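You operate a simulated robot arm through the tools that you are given. There is no shell and no other tool. Be economical: measure what you need, move in short steps, check, and stop when the job is done.

Carry out the task below with a simulated robot arm. There is one attempt and no reset: what you move stays moved.

TASK
Clamp the blue block pump in the vice and take its cover off.
Fine: break the bolt loose with the green spanner of the size on the pump's plate, lay it back, spin the bolt out, put the cover in the long white tray.

Only the result counts: the job must be done as asked and must still hold three seconds after the hand-in. Knocking over, shifting, dropping, spilling or breaking anything else fails it. Lids that push on must go on centred and level and be pressed home; caps that screw on are set level and turned clockwise until they are tight.

THE ROBOT
A 7-joint arm with a two-finger parallel gripper on a trunk, on a base that drives. Base frame: it is fixed to the floor where the robot stands at the start and does not move with it; the origin is under the middle of the robot, x ahead of it, y to its left, z up. Readings come in m, degrees, newtons and seconds.
With the tool pointing down near the work surface it reaches from about 0.3 to 0.72 m from the robot's upright axis, wherever it stands. Its first joint turns from -166.0 to 166.0 degrees. Places, roughly: blue bolt [0.5, 0, 1]; cream bolt [0.5, -0.2, 1]; green spanner [0.5, -1, 1]; inside of the long white tray [0.6, -0.4, 0.9]; red bolt [0.5, -0.1, 1]. Payload 1.57 kg.
Tool frame: the origin (TCP) lies between the finger pads and is the grasp point; the fingertips stand 0.03 m ahead of it; z points along the fingers, y is the line along which they close. Largest opening 0.08 m; finger width 0.017, thickness 0.012; the body of the gripper, 0.04 by 0.082 m, starts 0.08 m behind the TCP.
Orientation is told as [roll, pitch, yaw] about the base's x, y, z axes, in that order, counted from this pose: with the fingers straight down and closing along the base's y, the tool's x points along the base's -x, its y along +y and its z along -z.

THE INTERFACE
- The arm moves only by the tool apply_moves. Its argument "targets" is a list that holds one entry, the list of rows, each a list of 7 numbers: the finger opening in mm, from 0 to 80, then the shift along the tool's x, y, z in mm, then the turn, a rotation vector about the tool's x, y, z in degrees. In form: [[[gripper, tx, ty, tz, rx, ry, rz], ...]]. A call has 1 to 12 rows; each row is the pose to reach, as a shift and turn from the pose commanded when the call began, along the tool's axes at that moment. Rows are played at 5 a second. More than 0.05 m and 8.6 degrees between two rows, or a gripper value outside its range, and nothing of the call is played. Where a pose cannot be reached the arm comes as near as it can. A force on the tool above 50 N (or 10 N above the force at the start of the call, whichever is more), or a blocked arm, ends the call early, and 0.2 s more pass. Each finger travels about 0.072 m/s and halts on what it meets, pressing with about 38 N; the grip force reading is that of the motor and also rises with nothing between the fingers. The clock runs only during rows and for 0.2 s after the last one: add rows that repeat a pose to give the fingers time. It gives the time, the measured TCP pose, the force on the tool (base axes), the opening and the grip force at its end, in the units of the frame above (readings bear some noise), with the torque about the TCP (base axes, N m) and any sound that the robot's microphone picked up, and new pictures: "views" is both (left out), scene, wrist or none.
- Cameras (640 x 400 px; columns grow to the right, rows downward): "scene" is now at [-0.0128, 0.0868, 1.5911]; the picture's right is [-0.61, -0.79, 0.00], its down [-0.51, 0.39, -0.77] and it looks along [0.61, -0.47, -0.64] (base axes); focal length 252 px, centre (320, 200). "wrist" rides on the gripper at [0.072, -0.007, -0.122] in the tool frame; the picture's right is [0.09, 1.00, 0.00], its down [-0.84, 0.08, -0.54] and it looks along [-0.54, 0.05, 0.84] (tool axes); focal length 238 px, centre (320, 200). There is no depth. A picture from a camera that has moved, and an enlarged one, comes with that camera's place and axes in the base frame and with its lens.
- lift_body(by): slides the trunk up (or, below 0, down) by that many m; the arm and the scene camera ride with it, the base frame stays. It gives what a move gives, with no picture.
- base_move(legs): drives the robot by 1 to 6 legs, each [ahead, left, turn to the left] in m, m and degrees, along the robot's own axes; the way and the turn of a leg run together, so that a leg with both is an arc; at most 1.5 m and 180 degrees a leg. The arm and the cameras ride along, it lands a little off, and it stops where it bumps. It gives what a move gives, and a new picture of the scene camera.
- head_to(pan, tilt): turns the head with the scene camera to pan (to the left, within 86 degrees either way) and tilt (down, from -29 to 69), counted from straight ahead of the robot. It gives what a move gives, and a new picture of the scene camera.
- inspect(camera, box): a new picture of the part [left, top, right, bottom] of that camera's present view, enlarged. No time passes.
- hand_in(): hands the job in; it is judged then, once.

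Work in short steps. Places have to be worked out from the pictures, the camera data and where the tool is seen: move nearer, look again, correct. Check each grasp and each placing, and mend what went wrong. You have 120 turns and 260 pictures in all, those below and enlarged ones among them. Open the gripper and draw the arm clear of the work before you hand the job in, unless the task says otherwise; then end with one line.

The tools are called after ">>>" as name(argument=value, ...) on one line, values as JSON. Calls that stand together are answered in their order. apply_moves: Moves the arm, as the interface text tells. Its arguments: {"type":"object","properties":{"targets":{"type":"array","items":{"type":"array","items":{"type":"array","items":{"type":"number"}}}},"views":{"type":"string","enum":["both","scene","wrist","none"]}},"required":["targets"]} The other tools are called the same way: lift_body (by) slides the trunk up or down; base_move (legs) drives the base; head_to (pan, tilt) turns the head that bears the scene camera; inspect (camera, box) takes an enlarged picture of a part of a camera's view; hand_in () hands the job in.

At the start:

```text
time: 0.0
tcp_pos: [0.2074, -0.3475, 1.3781]
ee_rot: [0.0, 0.0, 0.0]
contact_force: [0.1, -0.2, -0.3]
wrist_torque: [0.03, -0.02, 0.0]
gripper_width: 0.08
grip_force: 0.1
trunk travel left (down, up): [-0.4, 0.08]
robot x, y, heading: [0.002, -0.0025, 0.2]
head pan, tilt: [-37.8, 39.8]
```

scene: 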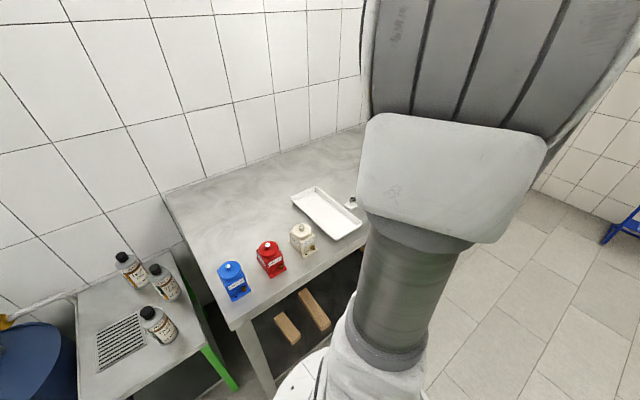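
wrist: 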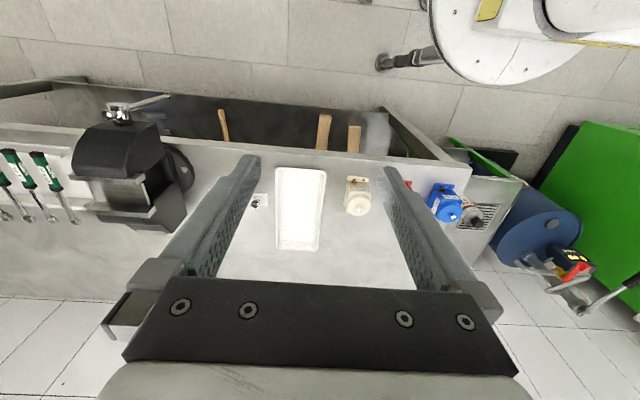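

The bench shows three pumps, a tray, a vice and green spanners. I'll enlarge the views to see details.

>>> inspect(camera="scene", box=[200, 180, 370, 310])

>>> inspect(camera="wrist", box=[0, 80, 200, 240])

>>> inspect(camera="wrist", box=[240, 130, 520, 270])

```text
3.08 times, centred on (285, 245) of scene
camera zoom: at [-0.0128, 0.0868, 1.5911], right [-0.61, -0.79, 0.0], down [-0.51, 0.39, -0.77], along [0.61, -0.47, -0.64], focal length 776 px, centre (428, 62)
```

zoom: 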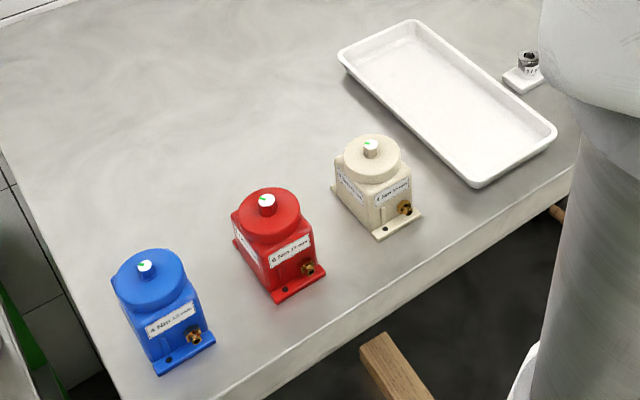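

```text
2.50 times, centred on (100, 160) of wrist
camera zoom: at [0.1347, -0.3542, 1.5009], right [-0.09, 1.0, 0.0], down [0.84, 0.08, 0.54], along [0.54, 0.05, -0.84], focal length 596 px, centre (870, 300)
```

zoom: 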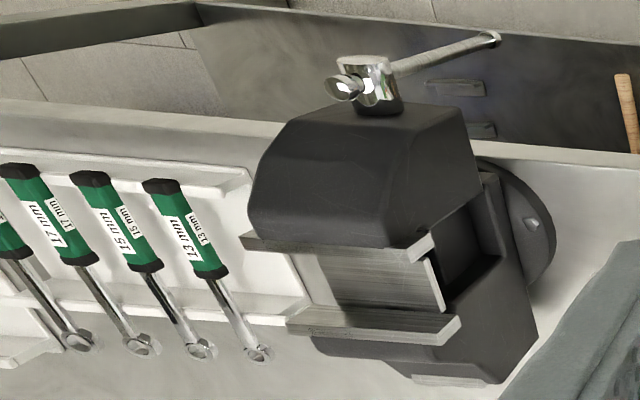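

```text
2.29 times, centred on (380, 200) of wrist
camera zoom: at [0.1347, -0.3542, 1.5009], right [-0.09, 1.0, 0.0], down [0.84, 0.08, 0.54], along [0.54, 0.05, -0.84], focal length 545 px, centre (183, 200)
```

zoom: 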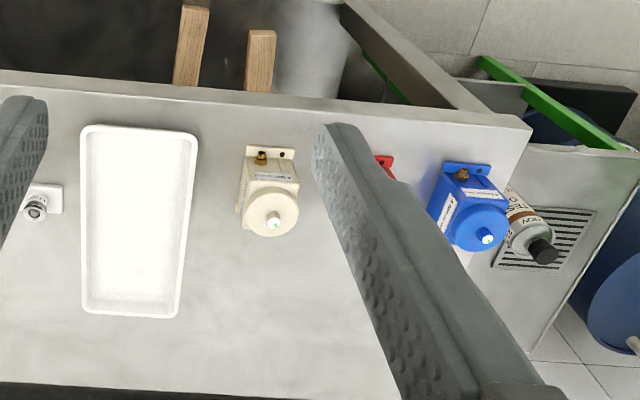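

Reading the blue plate at higher zoom.

>>> inspect(camera="scene", box=[212, 255, 260, 305])

>>> inspect(camera="wrist", box=[420, 175, 470, 225])

>>> head_to(pan=0, tilt=55)

```text
8.00 times, centred on (236, 280) of scene
camera zoom: at [-0.0128, 0.0868, 1.5911], right [-0.61, -0.79, 0.0], down [-0.51, 0.39, -0.77], along [0.61, -0.47, -0.64], focal length 2017 px, centre (992, -440)
```

zoom: 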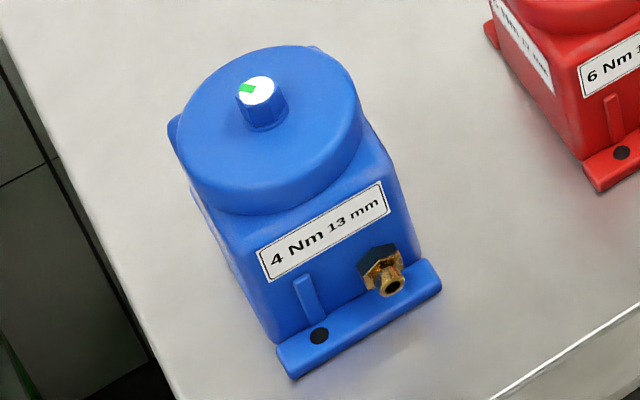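

```text
8.00 times, centred on (445, 200) of wrist
camera zoom: at [0.1347, -0.3542, 1.5009], right [-0.09, 1.0, 0.0], down [0.84, 0.08, 0.54], along [0.54, 0.05, -0.84], focal length 1907 px, centre (-680, 200)
```

zoom: 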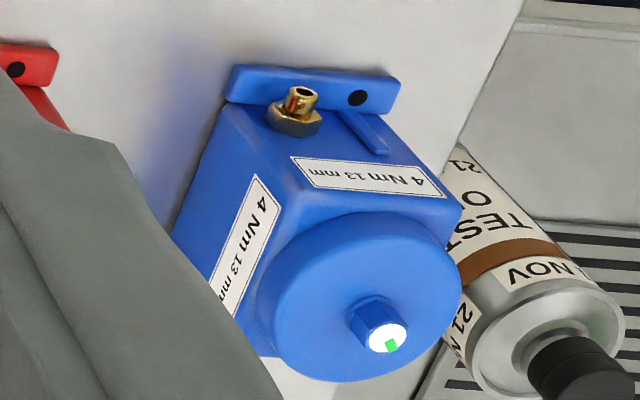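

```text
time: 1.0
tcp_pos: [0.2067, -0.3482, 1.3783]
ee_rot: [0.0, 0.0, 0.0]
contact_force: [0.5, -0.5, -0.1]
wrist_torque: [0.03, 0.03, 0.01]
gripper_width: 0.0802
grip_force: 0.0
trunk travel left (down, up): [-0.4, 0.08]
robot x, y, heading: [0.0001, 0.0023, -0.1]
head pan, tilt: [0.0, 55.0]
camera scene: at [-0.008, 0.1388, 1.5701], right [0.0, -1.0, 0.0], down [-0.82, 0.0, -0.57], along [0.57, 0.0, -0.82], focal length 252 px, centre (320, 200)
```

scene: 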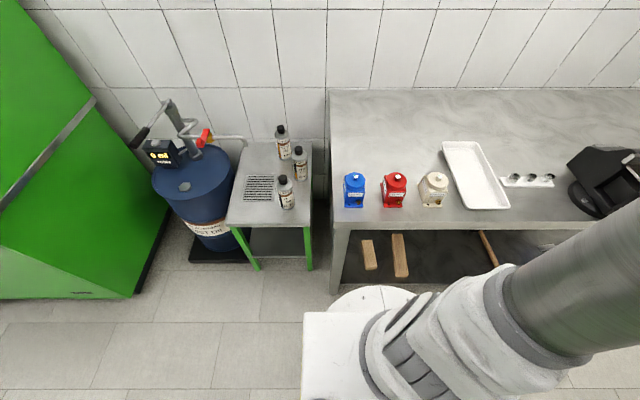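

Blue plate: 4 Nm, 13 mm. I drive to the right to study the vice and the spanner rack.

>>> base_move(legs=[[0, -0.75, 0]])

```text
time: 7.1
tcp_pos: [0.2107, -1.1014, 1.3783]
ee_rot: [0.0, 0.0, 0.3]
contact_force: [0.5, -0.3, 0.0]
wrist_torque: [-0.03, 0.0, 0.02]
gripper_width: 0.08
grip_force: 0.2
trunk travel left (down, up): [-0.4, 0.08]
robot x, y, heading: [-0.0003, -0.7537, 0.3]
head pan, tilt: [0.0, 55.0]
camera scene: at [-0.0069, -0.6177, 1.5701], right [0.0, -1.0, 0.0], down [-0.82, 0.0, -0.57], along [0.57, 0.0, -0.82], focal length 252 px, centre (320, 200)
```

scene: 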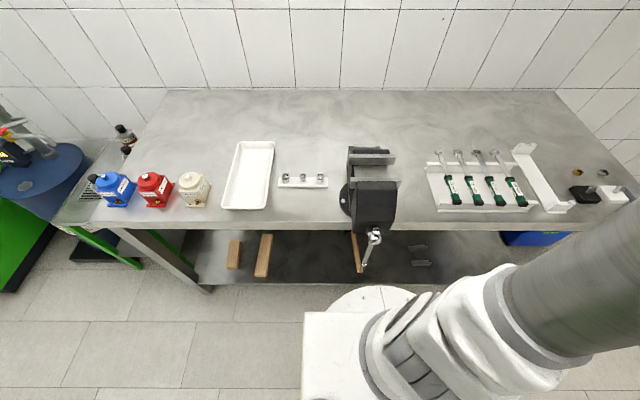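

>>> inspect(camera="scene", box=[330, 130, 430, 280])

>>> inspect(camera="scene", box=[420, 135, 640, 235])

>>> inspect(camera="scene", box=[270, 160, 340, 200])

>>> inspect(camera="wrist", box=[0, 0, 640, 400])

```text
2.67 times, centred on (380, 205) of scene
camera zoom: at [-0.0069, -0.6177, 1.5701], right [0.0, -1.0, 0.0], down [-0.82, 0.0, -0.57], along [0.57, 0.0, -0.82], focal length 672 px, centre (160, 187)
```

zoom: 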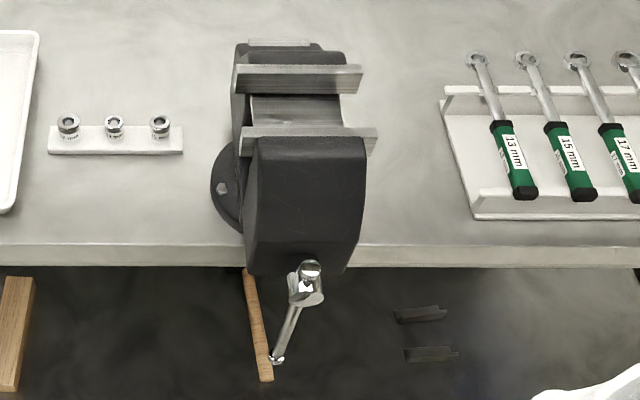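

```text
2.91 times, centred on (530, 185) of scene
camera zoom: at [-0.0069, -0.6177, 1.5701], right [0.0, -1.0, 0.0], down [-0.82, 0.0, -0.57], along [0.57, 0.0, -0.82], focal length 734 px, centre (-291, 244)
```

zoom: 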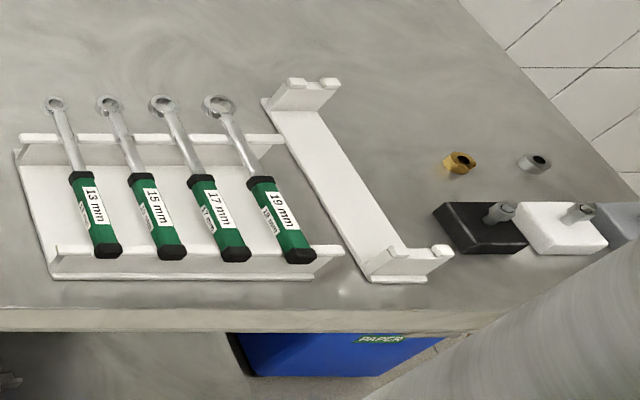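

```text
9.14 times, centred on (305, 180) of scene
camera zoom: at [-0.0069, -0.6177, 1.5701], right [0.0, -1.0, 0.0], down [-0.82, 0.0, -0.57], along [0.57, 0.0, -0.82], focal length 2305 px, centre (457, 383)
```

zoom: 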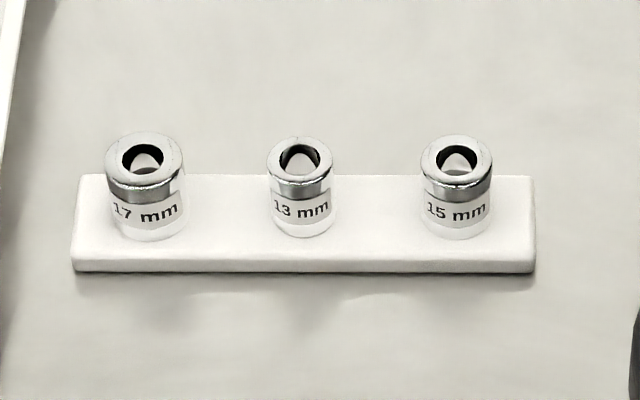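

```text
1.00 times, centred on (320, 200) of wrist (not enlarged: the box is as wide or as high as the picture)
camera zoom: at [0.138, -1.1101, 1.5009], right [-0.1, 1.0, 0.0], down [0.84, 0.08, 0.54], along [0.54, 0.05, -0.84], focal length 238 px, centre (320, 200)
```

zoom: 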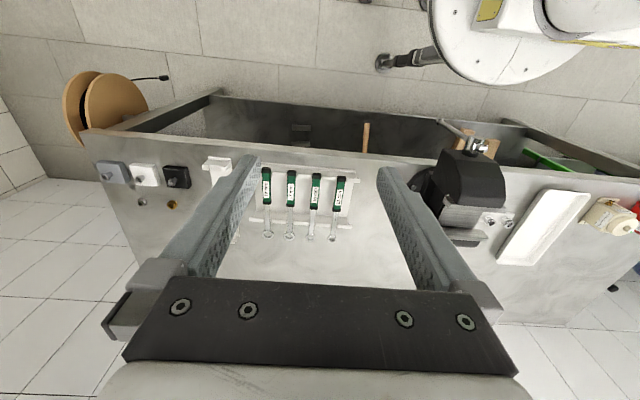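

The 13 mm spanner is the leftmost on the rack. I move the arm over the vice for a close look with the wrist camera.

>>> apply_moves(targets=[[[80, 0, 45, 10, 0, 0, 0], [80, 0, 90, 20, 0, 0, 0], [80, 0, 135, 30, 0, 0, 0], [80, 0, 180, 40, 0, 0, 0], [80, 0, 225, 40, 0, 0, 0], [80, 0, 270, 40, 0, 0, 0], [80, 0, 315, 40, 0, 0, 0], [80, 0, 340, 40, 0, 0, 0], [80, 0, 340, 40, 0, 0, 0]]])

```text
time: 8.2
tcp_pos: [0.2273, -0.925, 1.2901]
ee_rot: [5.3, 9.6, 0.6]
contact_force: [-0.2, -0.9, -0.2]
wrist_torque: [0.0, -0.02, -0.01]
gripper_width: 0.08
grip_force: 0.1
trunk travel left (down, up): [-0.4, 0.08]
robot x, y, heading: [0.0031, -0.7549, 0.5]
head pan, tilt: [0.0, 55.0]
stopped in row 5: the arm was blocked; the commanded pose is now the measured one
camera scene: at [-0.0085, -0.6121, 1.5687], right [0.09, -1.0, 0.0], down [-0.83, -0.07, -0.56], along [0.55, 0.05, -0.83], focal length 252 px, centre (320, 200)
camera wrist: at [0.1755, -0.9451, 1.4218], right [-0.09, 0.99, 0.11], down [0.92, 0.04, 0.4], along [0.39, 0.13, -0.91], focal length 238 px, centre (320, 200)
```

scene: 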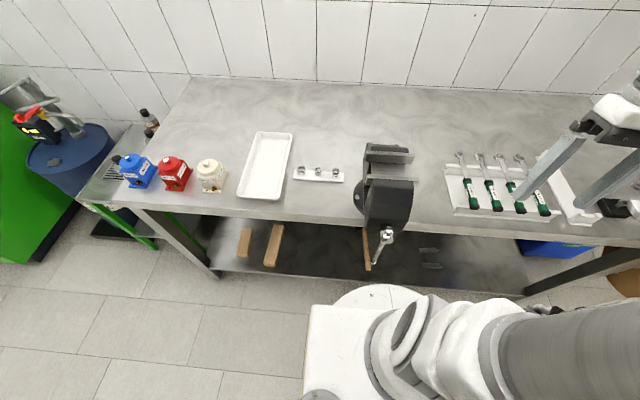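
wrist: 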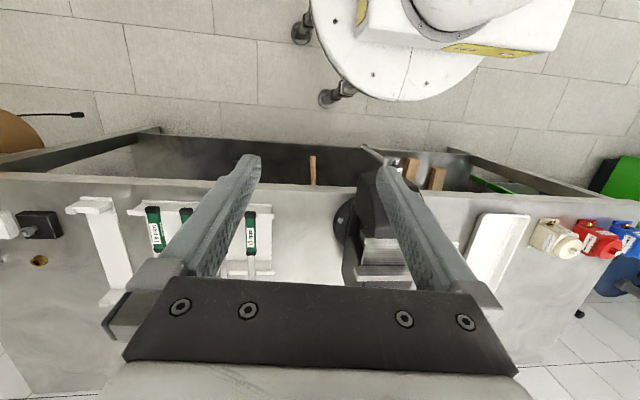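

The arm is too close to its own trunk. I back off the base, then level the tool and extend.

>>> base_move(legs=[[-0.25, 0, 0]])

>>> apply_moves(targets=[[[80, -40, 0, 0, 2.6, -4.8, 0], [80, -80, 0, 0, 5.3, -9.6, 0], [80, -125, 0, 0, 5.3, -9.6, 0], [80, -170, 0, 0, 5.3, -9.6, 0], [80, -215, 0, 0, 5.3, -9.6, 0], [80, -220, 45, 0, 5.3, -9.6, 0], [80, -220, 90, 0, 5.3, -9.6, 0], [80, -220, 135, 0, 5.3, -9.6, 0], [80, -220, 170, 0, 5.3, -9.6, 0], [80, -220, 170, 0, 5.3, -9.6, 0]]], views="wrist")

```text
time: 10.4
tcp_pos: [-0.0238, -0.9272, 1.291]
ee_rot: [5.2, 9.2, 0.7]
contact_force: [0.2, -0.1, -0.3]
wrist_torque: [0.07, -0.04, 0.02]
gripper_width: 0.0801
grip_force: 0.0
trunk travel left (down, up): [-0.4, 0.08]
robot x, y, heading: [-0.2515, -0.7608, 0.3]
head pan, tilt: [0.0, 55.0]
camera scene: at [-0.2599, -0.6136, 1.5692], right [0.09, -1.0, 0.0], down [-0.82, -0.08, -0.56], along [0.56, 0.05, -0.83], focal length 252 px, centre (320, 200)
```

scene: 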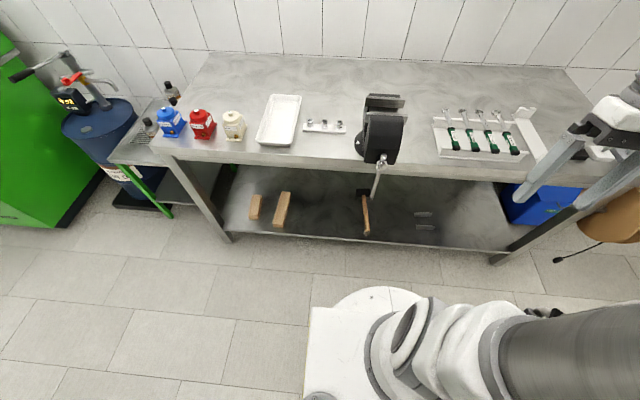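

```text
time: 12.6
tcp_pos: [0.1968, -0.7555, 1.2691]
ee_rot: [0.0, -0.1, 0.4]
contact_force: [-0.1, 0.2, -0.1]
wrist_torque: [0.03, 0.01, -0.03]
gripper_width: 0.0801
grip_force: 0.1
trunk travel left (down, up): [-0.4, 0.08]
robot x, y, heading: [-0.2504, -0.7586, 0.5]
head pan, tilt: [0.0, 55.0]
camera wrist: at [0.123, -0.7623, 1.3914], right [-0.1, 1.0, 0.0], down [0.83, 0.08, 0.54], along [0.54, 0.05, -0.84], focal length 238 px, centre (320, 200)
```

wrist: 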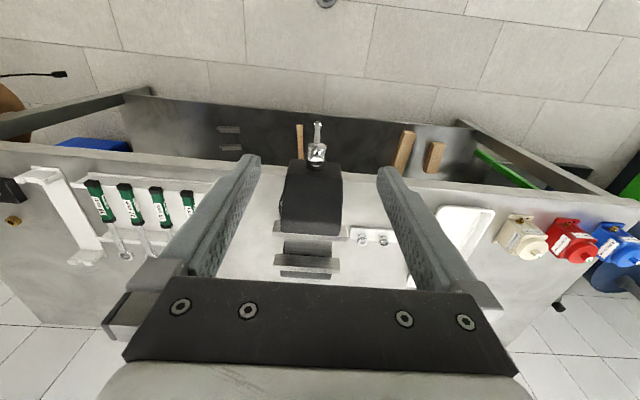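

>>> inspect(camera="wrist", box=[250, 110, 380, 290])

>>> head_to(pan=-10, tilt=42)

```text
2.22 times, centred on (315, 200) of wrist
camera zoom: at [0.123, -0.7623, 1.3914], right [-0.1, 1.0, 0.0], down [0.83, 0.08, 0.54], along [0.54, 0.05, -0.84], focal length 530 px, centre (331, 200)
```

zoom: 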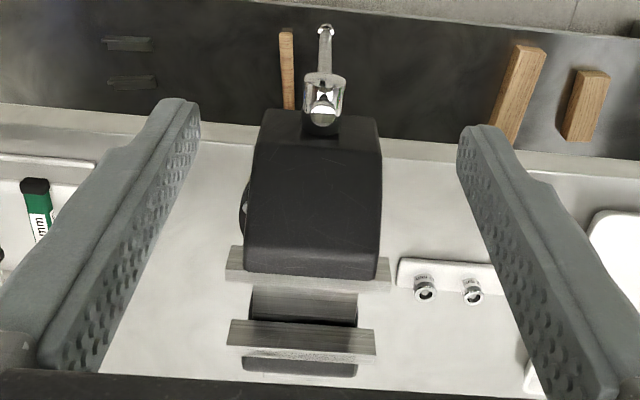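

```text
time: 13.4
tcp_pos: [0.1951, -0.7549, 1.268]
ee_rot: [-0.1, 0.0, 0.4]
contact_force: [-0.4, 0.0, 0.7]
wrist_torque: [0.0, 0.01, 0.01]
gripper_width: 0.08
grip_force: 0.1
trunk travel left (down, up): [-0.4, 0.08]
robot x, y, heading: [-0.2494, -0.7617, 0.3]
head pan, tilt: [-10.0, 42.0]
camera scene: at [-0.2483, -0.6339, 1.5878], right [-0.16, -0.99, 0.0], down [-0.66, 0.11, -0.74], along [0.73, -0.12, -0.67], focal length 252 px, centre (320, 200)
```

scene: 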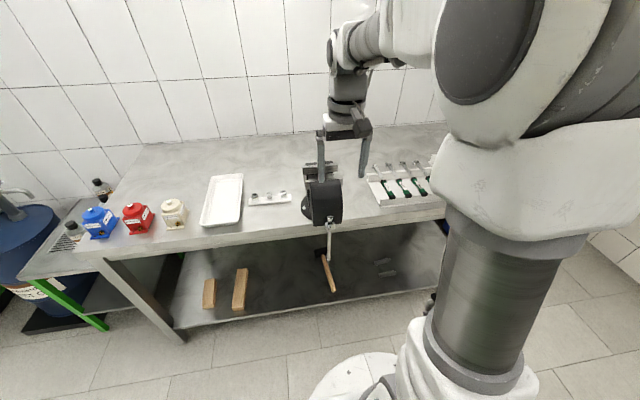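

The vice gap looks about 80 mm at jaw-top z≈1.03, x≈0.444–0.525, y≈-0.75. Now I drive over to the blue pump.

>>> base_move(legs=[[0, 0.76, 0], [0.15, 0, 0]])

>>> inspect(camera="wrist", box=[0, 0, 640, 400])

```text
time: 20.7
tcp_pos: [0.3408, 0.0055, 1.2681]
ee_rot: [-0.1, -0.1, 0.0]
contact_force: [-0.6, 0.1, -0.1]
wrist_torque: [0.04, -0.01, 0.02]
gripper_width: 0.0798
grip_force: 0.0
trunk travel left (down, up): [-0.4, 0.08]
robot x, y, heading: [-0.107, 0.0048, 0.4]
head pan, tilt: [-10.0, 42.0]
camera scene: at [-0.1033, 0.1301, 1.5879], right [-0.17, -0.99, 0.0], down [-0.66, 0.11, -0.74], along [0.73, -0.13, -0.67], focal length 252 px, centre (320, 200)
```

scene: 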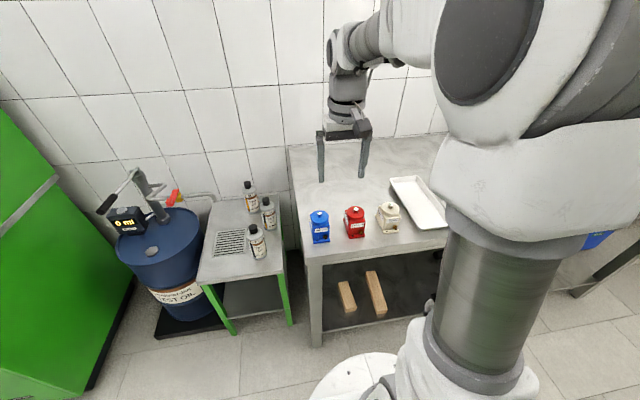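

```text
1.00 times, centred on (320, 200) of wrist (not enlarged: the box is as wide or as high as the picture)
camera zoom: at [0.2674, -0.0007, 1.3913], right [-0.09, 1.0, 0.0], down [0.84, 0.08, 0.54], along [0.54, 0.05, -0.84], focal length 238 px, centre (320, 200)
```

zoom: 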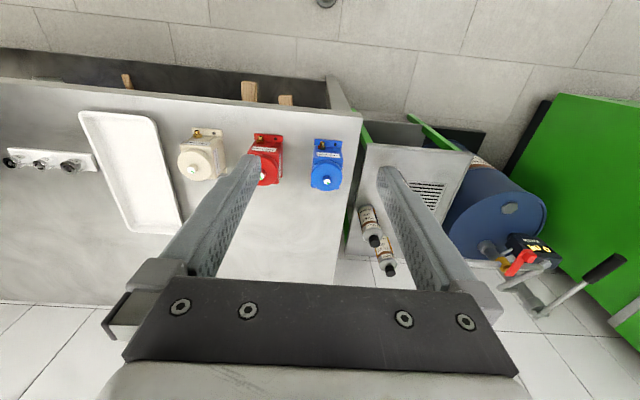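

>>> inspect(camera="wrist", box=[280, 120, 376, 200])

>>> inspect(camera="scene", box=[296, 200, 346, 250])

```text
5.00 times, centred on (328, 160) of wrist
camera zoom: at [0.2674, -0.0007, 1.3913], right [-0.09, 1.0, 0.0], down [0.84, 0.08, 0.54], along [0.54, 0.05, -0.84], focal length 1192 px, centre (280, 400)
```

zoom: 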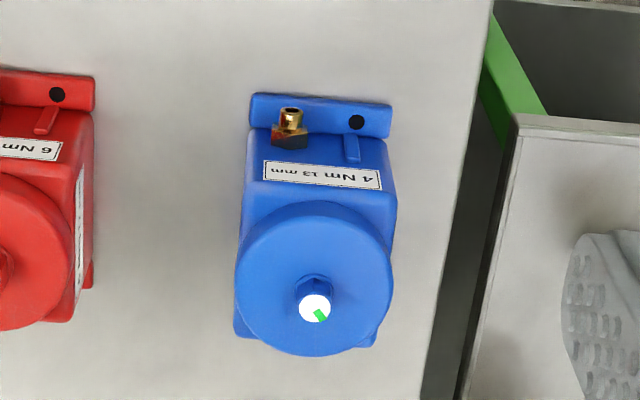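

```text
8.00 times, centred on (321, 225) of scene
camera zoom: at [-0.1033, 0.1301, 1.5879], right [-0.17, -0.99, 0.0], down [-0.66, 0.11, -0.74], along [0.73, -0.13, -0.67], focal length 2017 px, centre (312, 0)
```

zoom: 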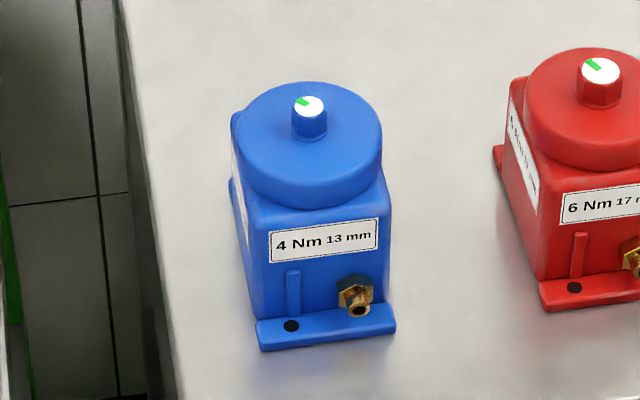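

Triangulated: bolt top ≈(0.481, 0.030, 0.993), body top z≈0.96, body x≈0.447–0.515, fitting lower on the front face. I'll grip the upper body along x, so I turn the tool 90° over the pump.

>>> apply_moves(targets=[[[80, -14, 2, 10, 0, 0, -8.2], [80, -28, 5, 20, 0, 0, -16.4], [80, -42, 7, 30, 0, 0, -24.6], [80, -56, 10, 40, 0, 0, -32.8], [80, -70, 12, 50, 0, 0, -41], [80, -84, 15, 60, 0, 0, -49.2], [80, -98, 17, 70, 0, 0, -57.4], [80, -112, 20, 80, 0, 0, -65.6], [80, -126, 22, 90, 0, 0, -73.8], [80, -138, 24, 110, 0, 0, -82], [80, -138, 24, 130, 0, 0, -90], [80, -138, 24, 130, 0, 0, -90]]])

```text
time: 23.3
tcp_pos: [0.4783, 0.0288, 1.1383]
ee_rot: [-0.1, 0.1, 90.2]
contact_force: [0.3, 0.4, -1.1]
wrist_torque: [-0.03, 0.04, 0.0]
gripper_width: 0.0799
grip_force: 0.0
trunk travel left (down, up): [-0.4, 0.08]
robot x, y, heading: [-0.1069, 0.0053, -0.1]
head pan, tilt: [-10.0, 42.0]
camera scene: at [-0.1035, 0.1301, 1.5879], right [-0.17, -0.99, 0.0], down [-0.66, 0.11, -0.74], along [0.73, -0.13, -0.67], focal length 252 px, centre (320, 200)
camera wrist: at [0.4848, -0.0432, 1.2616], right [-1.0, -0.1, 0.0], down [-0.08, 0.84, 0.54], along [-0.05, 0.54, -0.84], focal length 238 px, centre (320, 200)
```

scene: 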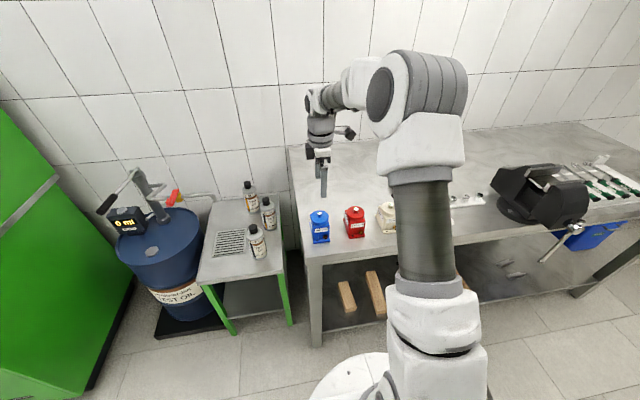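
wrist: 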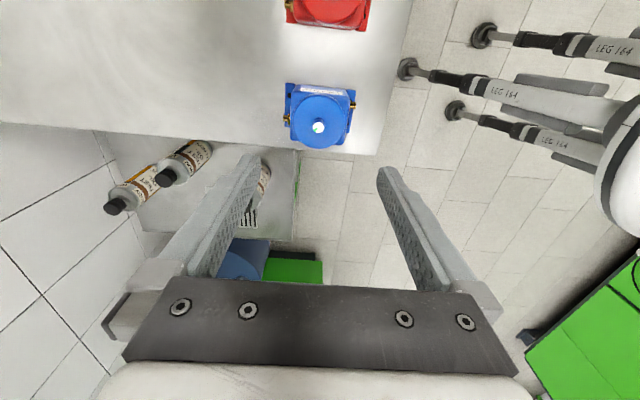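

>>> inspect(camera="wrist", box=[270, 70, 370, 160])

>>> inspect(camera="scene", box=[480, 150, 610, 270])

```text
4.44 times, centred on (320, 115) of wrist
camera zoom: at [0.4848, -0.0432, 1.2616], right [-1.0, -0.1, 0.0], down [-0.08, 0.84, 0.54], along [-0.05, 0.54, -0.84], focal length 1059 px, centre (320, 578)
```

zoom: 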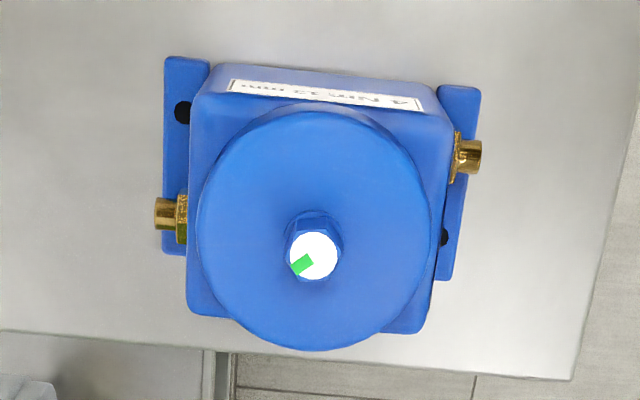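

```text
3.33 times, centred on (545, 210) of scene
camera zoom: at [-0.1035, 0.1301, 1.5879], right [-0.17, -0.99, 0.0], down [-0.66, 0.11, -0.74], along [0.73, -0.13, -0.67], focal length 840 px, centre (-430, 167)
```

zoom: 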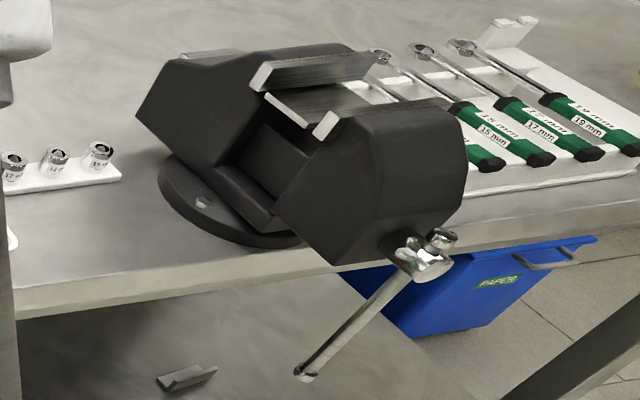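

Body ≈0.068 m in x and centred at x≈0.480, y≈0.031; fittings top out at z≈0.925. I correct slightly and descend to TCP z≈0.963.

>>> apply_moves(targets=[[[80, -2, -1.5, 40, 0, 0, 0], [80, -2, -1.5, 80, 0, 0, 0], [80, -2, -1.5, 120, 0, 0, 0], [80, -2, -1.5, 150, 0, 0, 0], [80, -2, -1.5, 165, 0, 0, 0], [80, -2, -1.5, 175, 0, 0, 0], [80, -2, -1.5, 175, 0, 0, 0]]])

```text
time: 24.9
tcp_pos: [0.4818, 0.0302, 0.9636]
ee_rot: [-0.2, 0.1, 90.1]
contact_force: [-0.8, 0.4, 0.1]
wrist_torque: [0.01, 0.0, 0.01]
gripper_width: 0.0801
grip_force: 0.0
trunk travel left (down, up): [-0.4, 0.08]
robot x, y, heading: [-0.1032, 0.0086, 0.2]
head pan, tilt: [-10.0, 42.0]
camera scene: at [-0.1035, 0.1301, 1.5879], right [-0.17, -0.99, 0.0], down [-0.66, 0.11, -0.74], along [0.73, -0.13, -0.67], focal length 252 px, centre (320, 200)
camera wrist: at [0.4868, -0.0425, 1.0864], right [-1.0, -0.09, 0.0], down [-0.08, 0.84, 0.54], along [-0.05, 0.54, -0.84], focal length 238 px, centre (320, 200)
```

scene: 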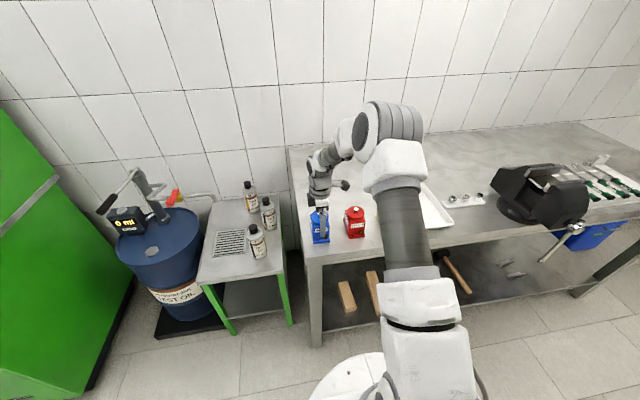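
wrist: 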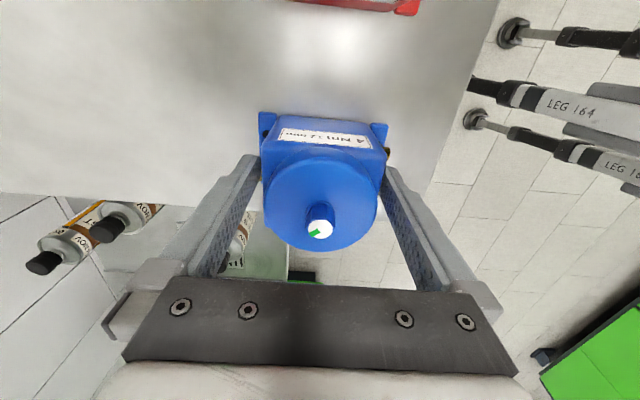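

The fingers straddle the body; closing now.

>>> apply_moves(targets=[[[70, 0, 0, 0, 0, 0, 0], [60, 0, 0, 0, 0, 0, 0], [55, 0, 0, 0, 0, 0, 0], [55, 0, 0, 0, 0, 0, 0], [55, 0, 0, 0, 0, 0, 0]]], views="wrist")

```text
time: 26.1
tcp_pos: [0.4803, 0.0297, 0.963]
ee_rot: [0.0, 0.2, 90.1]
contact_force: [-2.6, 0.3, 0.6]
wrist_torque: [-0.08, 0.39, -0.04]
gripper_width: 0.0698
grip_force: 37.6
trunk travel left (down, up): [-0.4, 0.08]
robot x, y, heading: [-0.1036, 0.0053, 0.5]
head pan, tilt: [-10.0, 42.0]
camera wrist: at [0.4866, -0.0425, 1.0865], right [-1.0, -0.09, 0.0], down [-0.08, 0.84, 0.54], along [-0.05, 0.54, -0.84], focal length 238 px, centre (320, 200)
```

wrist: 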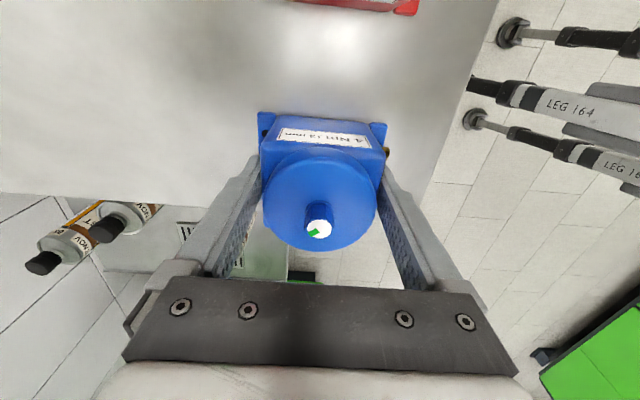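

Gripped at 69.8 mm. I lift straight up.

>>> apply_moves(targets=[[[55, 0, 0, -10, 0, 0, 0], [55, 0, 0, -30, 0, 0, 0], [55, 0, 0, -65, 0, 0, 0], [55, 0, 0, -105, 0, 0, 0], [55, 0, 0, -145, 0, 0, 0], [55, 0, 0, -185, 0, 0, 0], [55, 0, 0, -225, 0, 0, 0], [55, 0, 0, -260, 0, 0, 0], [55, 0, 0, -260, 0, 0, 0]]])

```text
time: 28.1
tcp_pos: [0.4807, 0.0322, 1.2236]
ee_rot: [-0.1, 0.1, 90.1]
contact_force: [-0.4, 0.0, -7.3]
wrist_torque: [-0.04, -0.01, -0.01]
gripper_width: 0.0699
grip_force: 38.5
trunk travel left (down, up): [-0.4, 0.08]
robot x, y, heading: [-0.1055, 0.0061, 0.2]
head pan, tilt: [-10.0, 42.0]
camera scene: at [-0.1029, 0.1302, 1.5878], right [-0.17, -0.99, 0.0], down [-0.66, 0.11, -0.74], along [0.73, -0.13, -0.67], focal length 252 px, centre (320, 200)
camera wrist: at [0.4862, -0.0395, 1.3476], right [-1.0, -0.09, 0.0], down [-0.08, 0.84, 0.54], along [-0.05, 0.54, -0.84], focal length 238 px, centre (320, 200)
```

scene: 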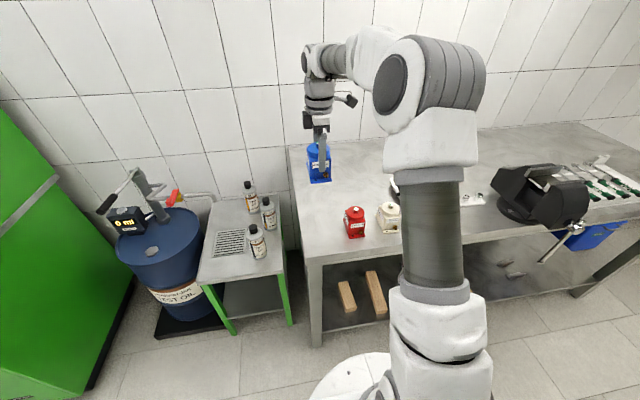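
wrist: 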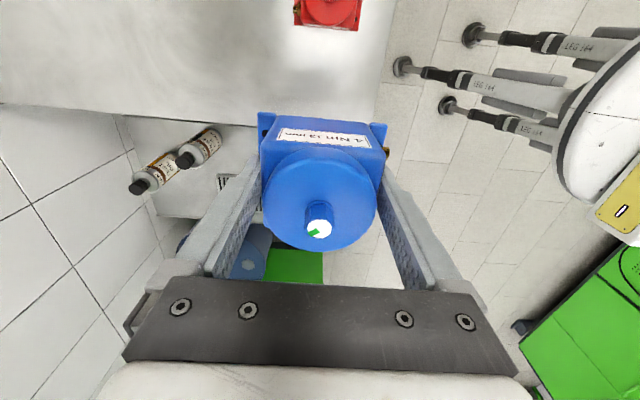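

Pump held (≈0.75 kg). I drive part of the way and look obliquely into the vice throat.

>>> base_move(legs=[[0, -0.45, 0]])

>>> head_to(pan=-35, tilt=42)

```text
time: 32.0
tcp_pos: [0.4838, -0.4092, 1.2231]
ee_rot: [-0.1, 0.1, 90.4]
contact_force: [-0.8, -0.2, -7.8]
wrist_torque: [-0.03, 0.0, -0.02]
gripper_width: 0.0696
grip_force: 38.1
trunk travel left (down, up): [-0.4, 0.08]
robot x, y, heading: [-0.102, -0.4351, 0.7]
head pan, tilt: [-10.0, 42.0]
camera scene: at [-0.1005, -0.314, 1.5878], right [-0.16, -0.99, 0.0], down [-0.66, 0.11, -0.74], along [0.73, -0.12, -0.67], focal length 252 px, centre (320, 200)
```

scene: 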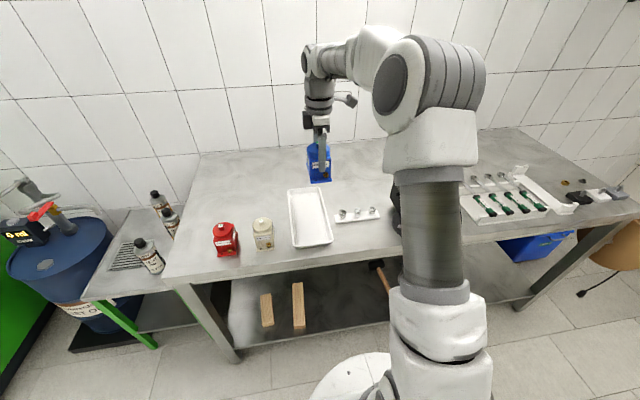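

```text
time: 32.9
tcp_pos: [0.4822, -0.4084, 1.224]
ee_rot: [-0.1, 0.1, 90.5]
contact_force: [-1.3, -0.3, -7.4]
wrist_torque: [0.0, 0.02, -0.01]
gripper_width: 0.0698
grip_force: 38.0
trunk travel left (down, up): [-0.4, 0.08]
robot x, y, heading: [-0.104, -0.4378, 0.5]
head pan, tilt: [-35.0, 42.0]
camera scene: at [-0.114, -0.3474, 1.5878], right [-0.56, -0.83, 0.0], down [-0.55, 0.38, -0.74], along [0.61, -0.42, -0.67], focal length 252 px, centre (320, 200)
```

scene: 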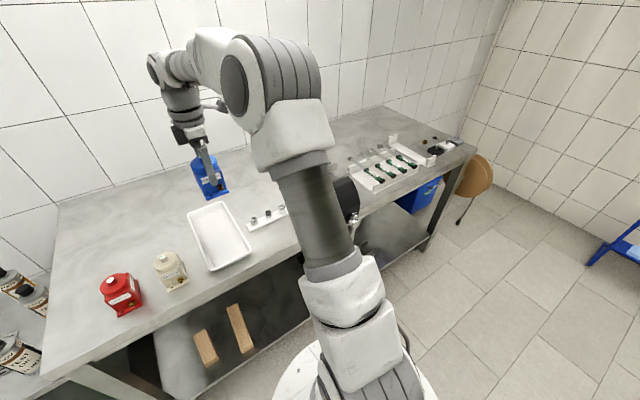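

>>> base_move(legs=[[0, -0.45, 0]])

>>> inspect(camera="wrist", box=[0, 0, 640, 400])

```text
time: 36.8
tcp_pos: [0.488, -0.8561, 1.2231]
ee_rot: [-0.1, 0.1, 90.7]
contact_force: [0.2, 0.2, -7.3]
wrist_torque: [-0.04, 0.01, 0.0]
gripper_width: 0.0697
grip_force: 37.9
trunk travel left (down, up): [-0.4, 0.08]
robot x, y, heading: [-0.0987, -0.8885, 0.9]
head pan, tilt: [-35.0, 42.0]
camera scene: at [-0.1094, -0.7959, 1.5879], right [-0.56, -0.83, 0.0], down [-0.55, 0.38, -0.74], along [0.61, -0.42, -0.67], focal length 252 px, centre (320, 200)
```

scene: 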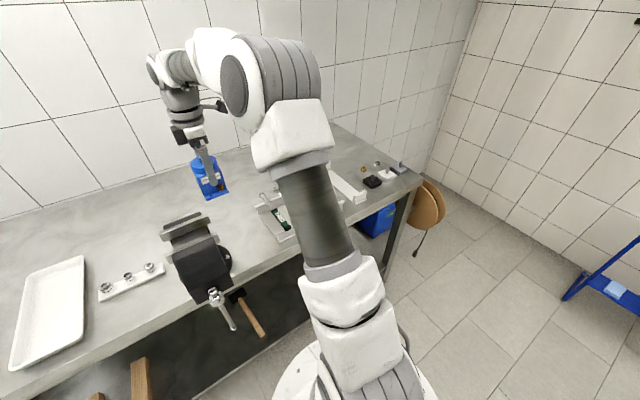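

```text
1.00 times, centred on (320, 200) of wrist (not enlarged: the box is as wide or as high as the picture)
camera zoom: at [0.4946, -0.9271, 1.3472], right [-0.99, -0.1, 0.0], down [-0.09, 0.84, 0.54], along [-0.05, 0.54, -0.84], focal length 238 px, centre (320, 200)
```

zoom: 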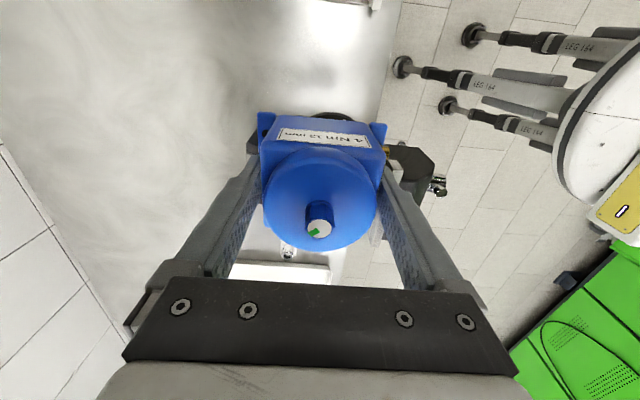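

>>> head_to(pan=5, tilt=45)

>>> inspect(camera="scene", box=[240, 130, 380, 270])

```text
time: 37.9
tcp_pos: [0.4879, -0.8548, 1.2245]
ee_rot: [0.0, 0.1, 90.6]
contact_force: [-0.1, -0.5, -7.9]
wrist_torque: [-0.02, -0.04, -0.02]
gripper_width: 0.0698
grip_force: 37.6
trunk travel left (down, up): [-0.4, 0.08]
robot x, y, heading: [-0.0977, -0.8857, 0.7]
head pan, tilt: [5.0, 45.0]
camera scene: at [-0.0975, -0.7407, 1.5835], right [0.1, -1.0, 0.0], down [-0.7, -0.07, -0.71], along [0.7, 0.07, -0.71], focal length 252 px, centre (320, 200)
```

scene: 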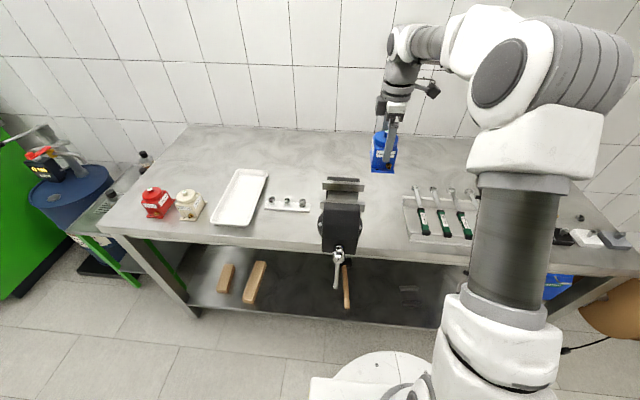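

```text
2.86 times, centred on (310, 200) of scene
camera zoom: at [-0.0975, -0.7407, 1.5835], right [0.1, -1.0, 0.0], down [-0.7, -0.07, -0.71], along [0.7, 0.07, -0.71], focal length 720 px, centre (349, 200)
```

zoom: 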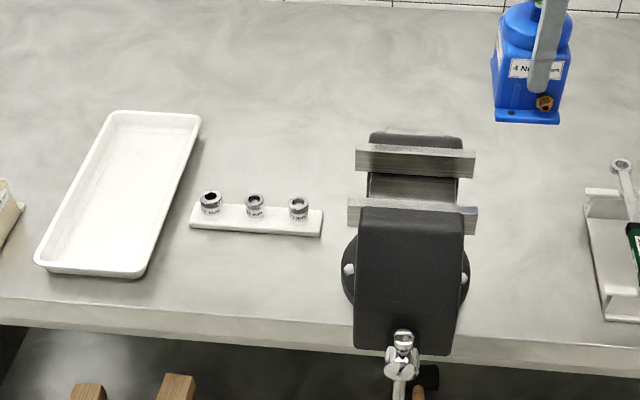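

Using the oblique and front views together, jaw tops come out at z≈1.08, gap x≈0.401–0.472, with a bed about 33 mm below the tops, y≈-0.755. I rotate the pump 90° and bring it over the gap, keeping high.

>>> apply_moves(targets=[[[55, -9, 5, 0, 0, 0, 8.2], [55, -18, 9, 0, 0, 0, 16.4], [55, -27, 14, 0, 0, 0, 24.6], [55, -36, 18, 0, 0, 0, 32.8], [55, -45, 23, 0, 0, 0, 41], [55, -54, 28, 0, 0, 0, 49.2], [55, -63, 32, 0, 0, 0, 57.4], [55, -72, 37, 0, 0, 0, 65.6], [55, -81, 42, 0, 0, 0, 73.8], [55, -91, 46, 0, 0, 0, 82], [55, -100, 51, 0, 0, 0, 90.5], [55, -100, 51, 0, 0, 0, 90.5]]])

>>> inspect(camera="scene", box=[260, 110, 400, 270])

```text
time: 40.5
tcp_pos: [0.4366, -0.7558, 1.2252]
ee_rot: [-0.1, -0.3, 0.0]
contact_force: [-0.1, 0.0, -6.8]
wrist_torque: [0.01, 0.02, 0.0]
gripper_width: 0.0696
grip_force: 38.0
trunk travel left (down, up): [-0.4, 0.08]
robot x, y, heading: [-0.0961, -0.8895, 0.8]
head pan, tilt: [5.0, 45.0]
camera scene: at [-0.0976, -0.7405, 1.5835], right [0.1, -1.0, 0.0], down [-0.7, -0.07, -0.71], along [0.7, 0.07, -0.71], focal length 252 px, centre (320, 200)
camera wrist: at [0.3635, -0.7618, 1.347], right [-0.09, 1.0, 0.0], down [0.84, 0.08, 0.54], along [0.54, 0.05, -0.84], focal length 238 px, centre (320, 200)
```

scene: 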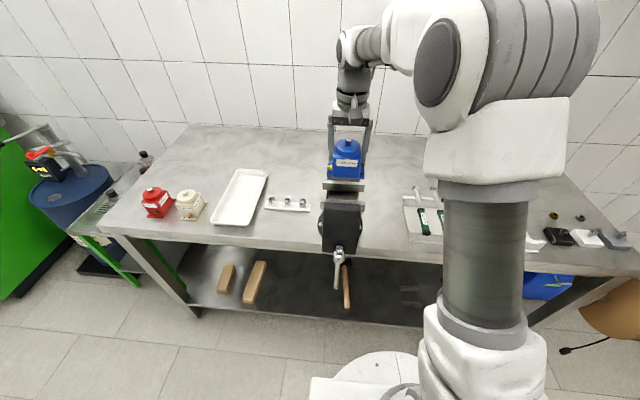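
wrist: 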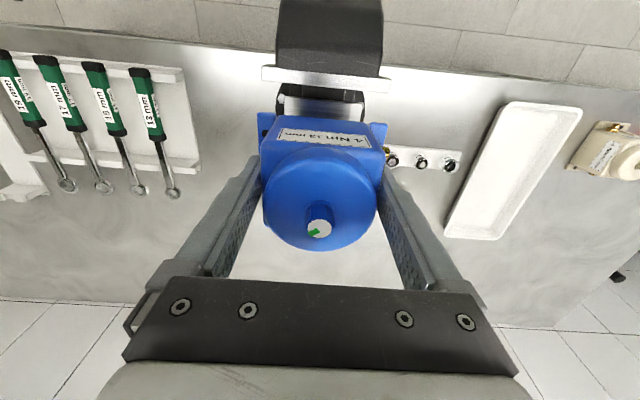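

```text
2.50 times, centred on (330, 190) of scene
camera zoom: at [-0.0976, -0.7405, 1.5835], right [0.1, -1.0, 0.0], down [-0.7, -0.07, -0.71], along [0.7, 0.07, -0.71], focal length 630 px, centre (295, 225)
```

zoom: 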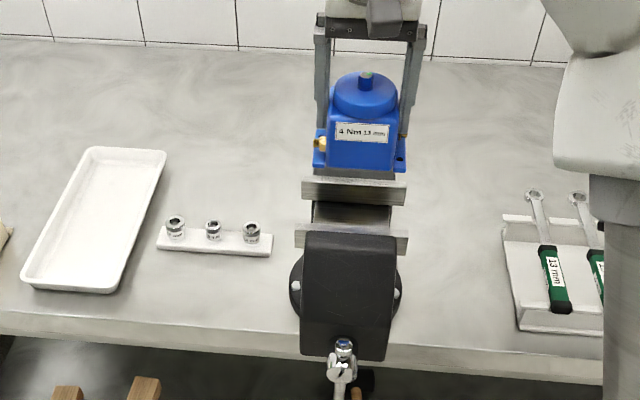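

>>> inspect(camera="wrist", box=[240, 50, 400, 150])

>>> inspect(camera="scene", box=[310, 170, 380, 220])

```text
4.00 times, centred on (320, 100) of wrist
camera zoom: at [0.3635, -0.7618, 1.347], right [-0.09, 1.0, 0.0], down [0.84, 0.08, 0.54], along [0.54, 0.05, -0.84], focal length 953 px, centre (320, 600)
```

zoom: 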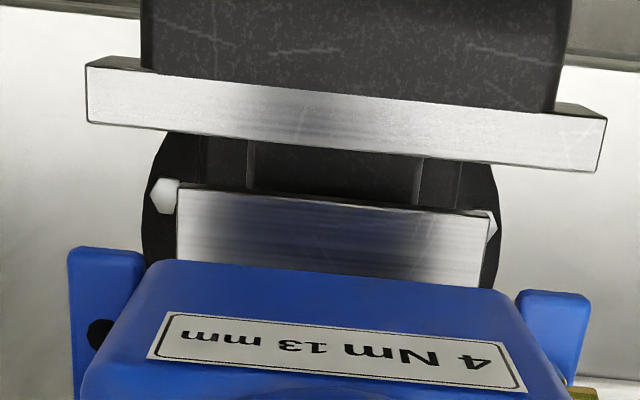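

```text
8.00 times, centred on (345, 195) of scene
camera zoom: at [-0.0976, -0.7405, 1.5835], right [0.1, -1.0, 0.0], down [-0.7, -0.07, -0.71], along [0.7, 0.07, -0.71], focal length 2017 px, centre (120, 240)
```

zoom: 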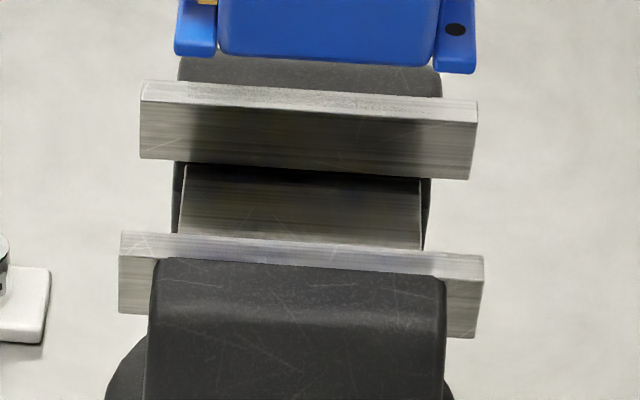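

Camera model checks out against the pump (front face 0.4075 as expected). Jaw-top z is uncertain (1.08–1.09), so I lower to just above the jaws and look again.

>>> apply_moves(targets=[[[55, 2, 0, 20, 0, 0, 0], [55, 2, 0, 40, 0, 0, 0], [55, 2, 0, 55, 0, 0, 0], [55, 2, 0, 55, 0, 0, 0]]], views="none")

>>> inspect(camera="wrist", box=[240, 50, 400, 150])

>>> inspect(camera="scene", box=[310, 160, 380, 220])

```text
time: 41.5
tcp_pos: [0.4331, -0.7565, 1.1684]
ee_rot: [-0.1, -0.1, 0.2]
contact_force: [0.2, -0.1, -8.9]
wrist_torque: [-0.01, -0.01, -0.02]
gripper_width: 0.0698
grip_force: 38.4
trunk travel left (down, up): [-0.4, 0.08]
robot x, y, heading: [-0.0965, -0.8873, 0.8]
head pan, tilt: [5.0, 45.0]
```

```text
4.00 times, centred on (320, 100) of wrist
camera zoom: at [0.3611, -0.7625, 1.2913], right [-0.09, 1.0, 0.0], down [0.84, 0.08, 0.54], along [0.54, 0.05, -0.84], focal length 953 px, centre (320, 600)
```

zoom: 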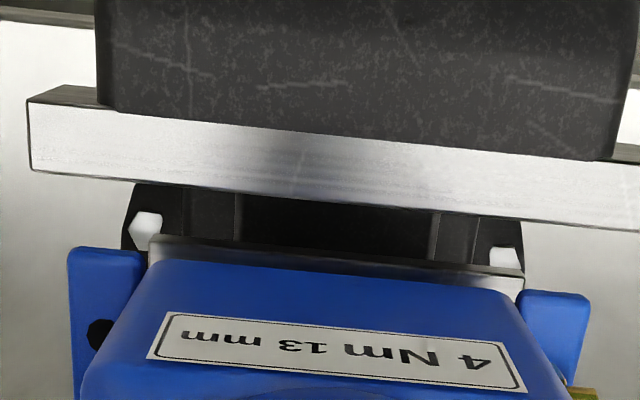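

```text
6.67 times, centred on (345, 190) of scene
camera zoom: at [-0.0976, -0.7405, 1.5835], right [0.1, -1.0, 0.0], down [-0.7, -0.07, -0.71], along [0.7, 0.07, -0.71], focal length 1681 px, centre (153, 267)
```

zoom: 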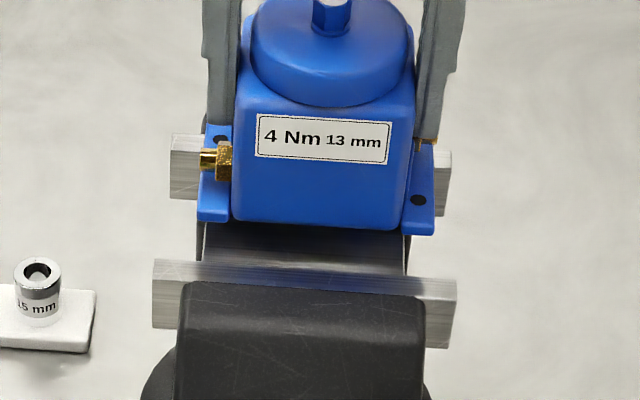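

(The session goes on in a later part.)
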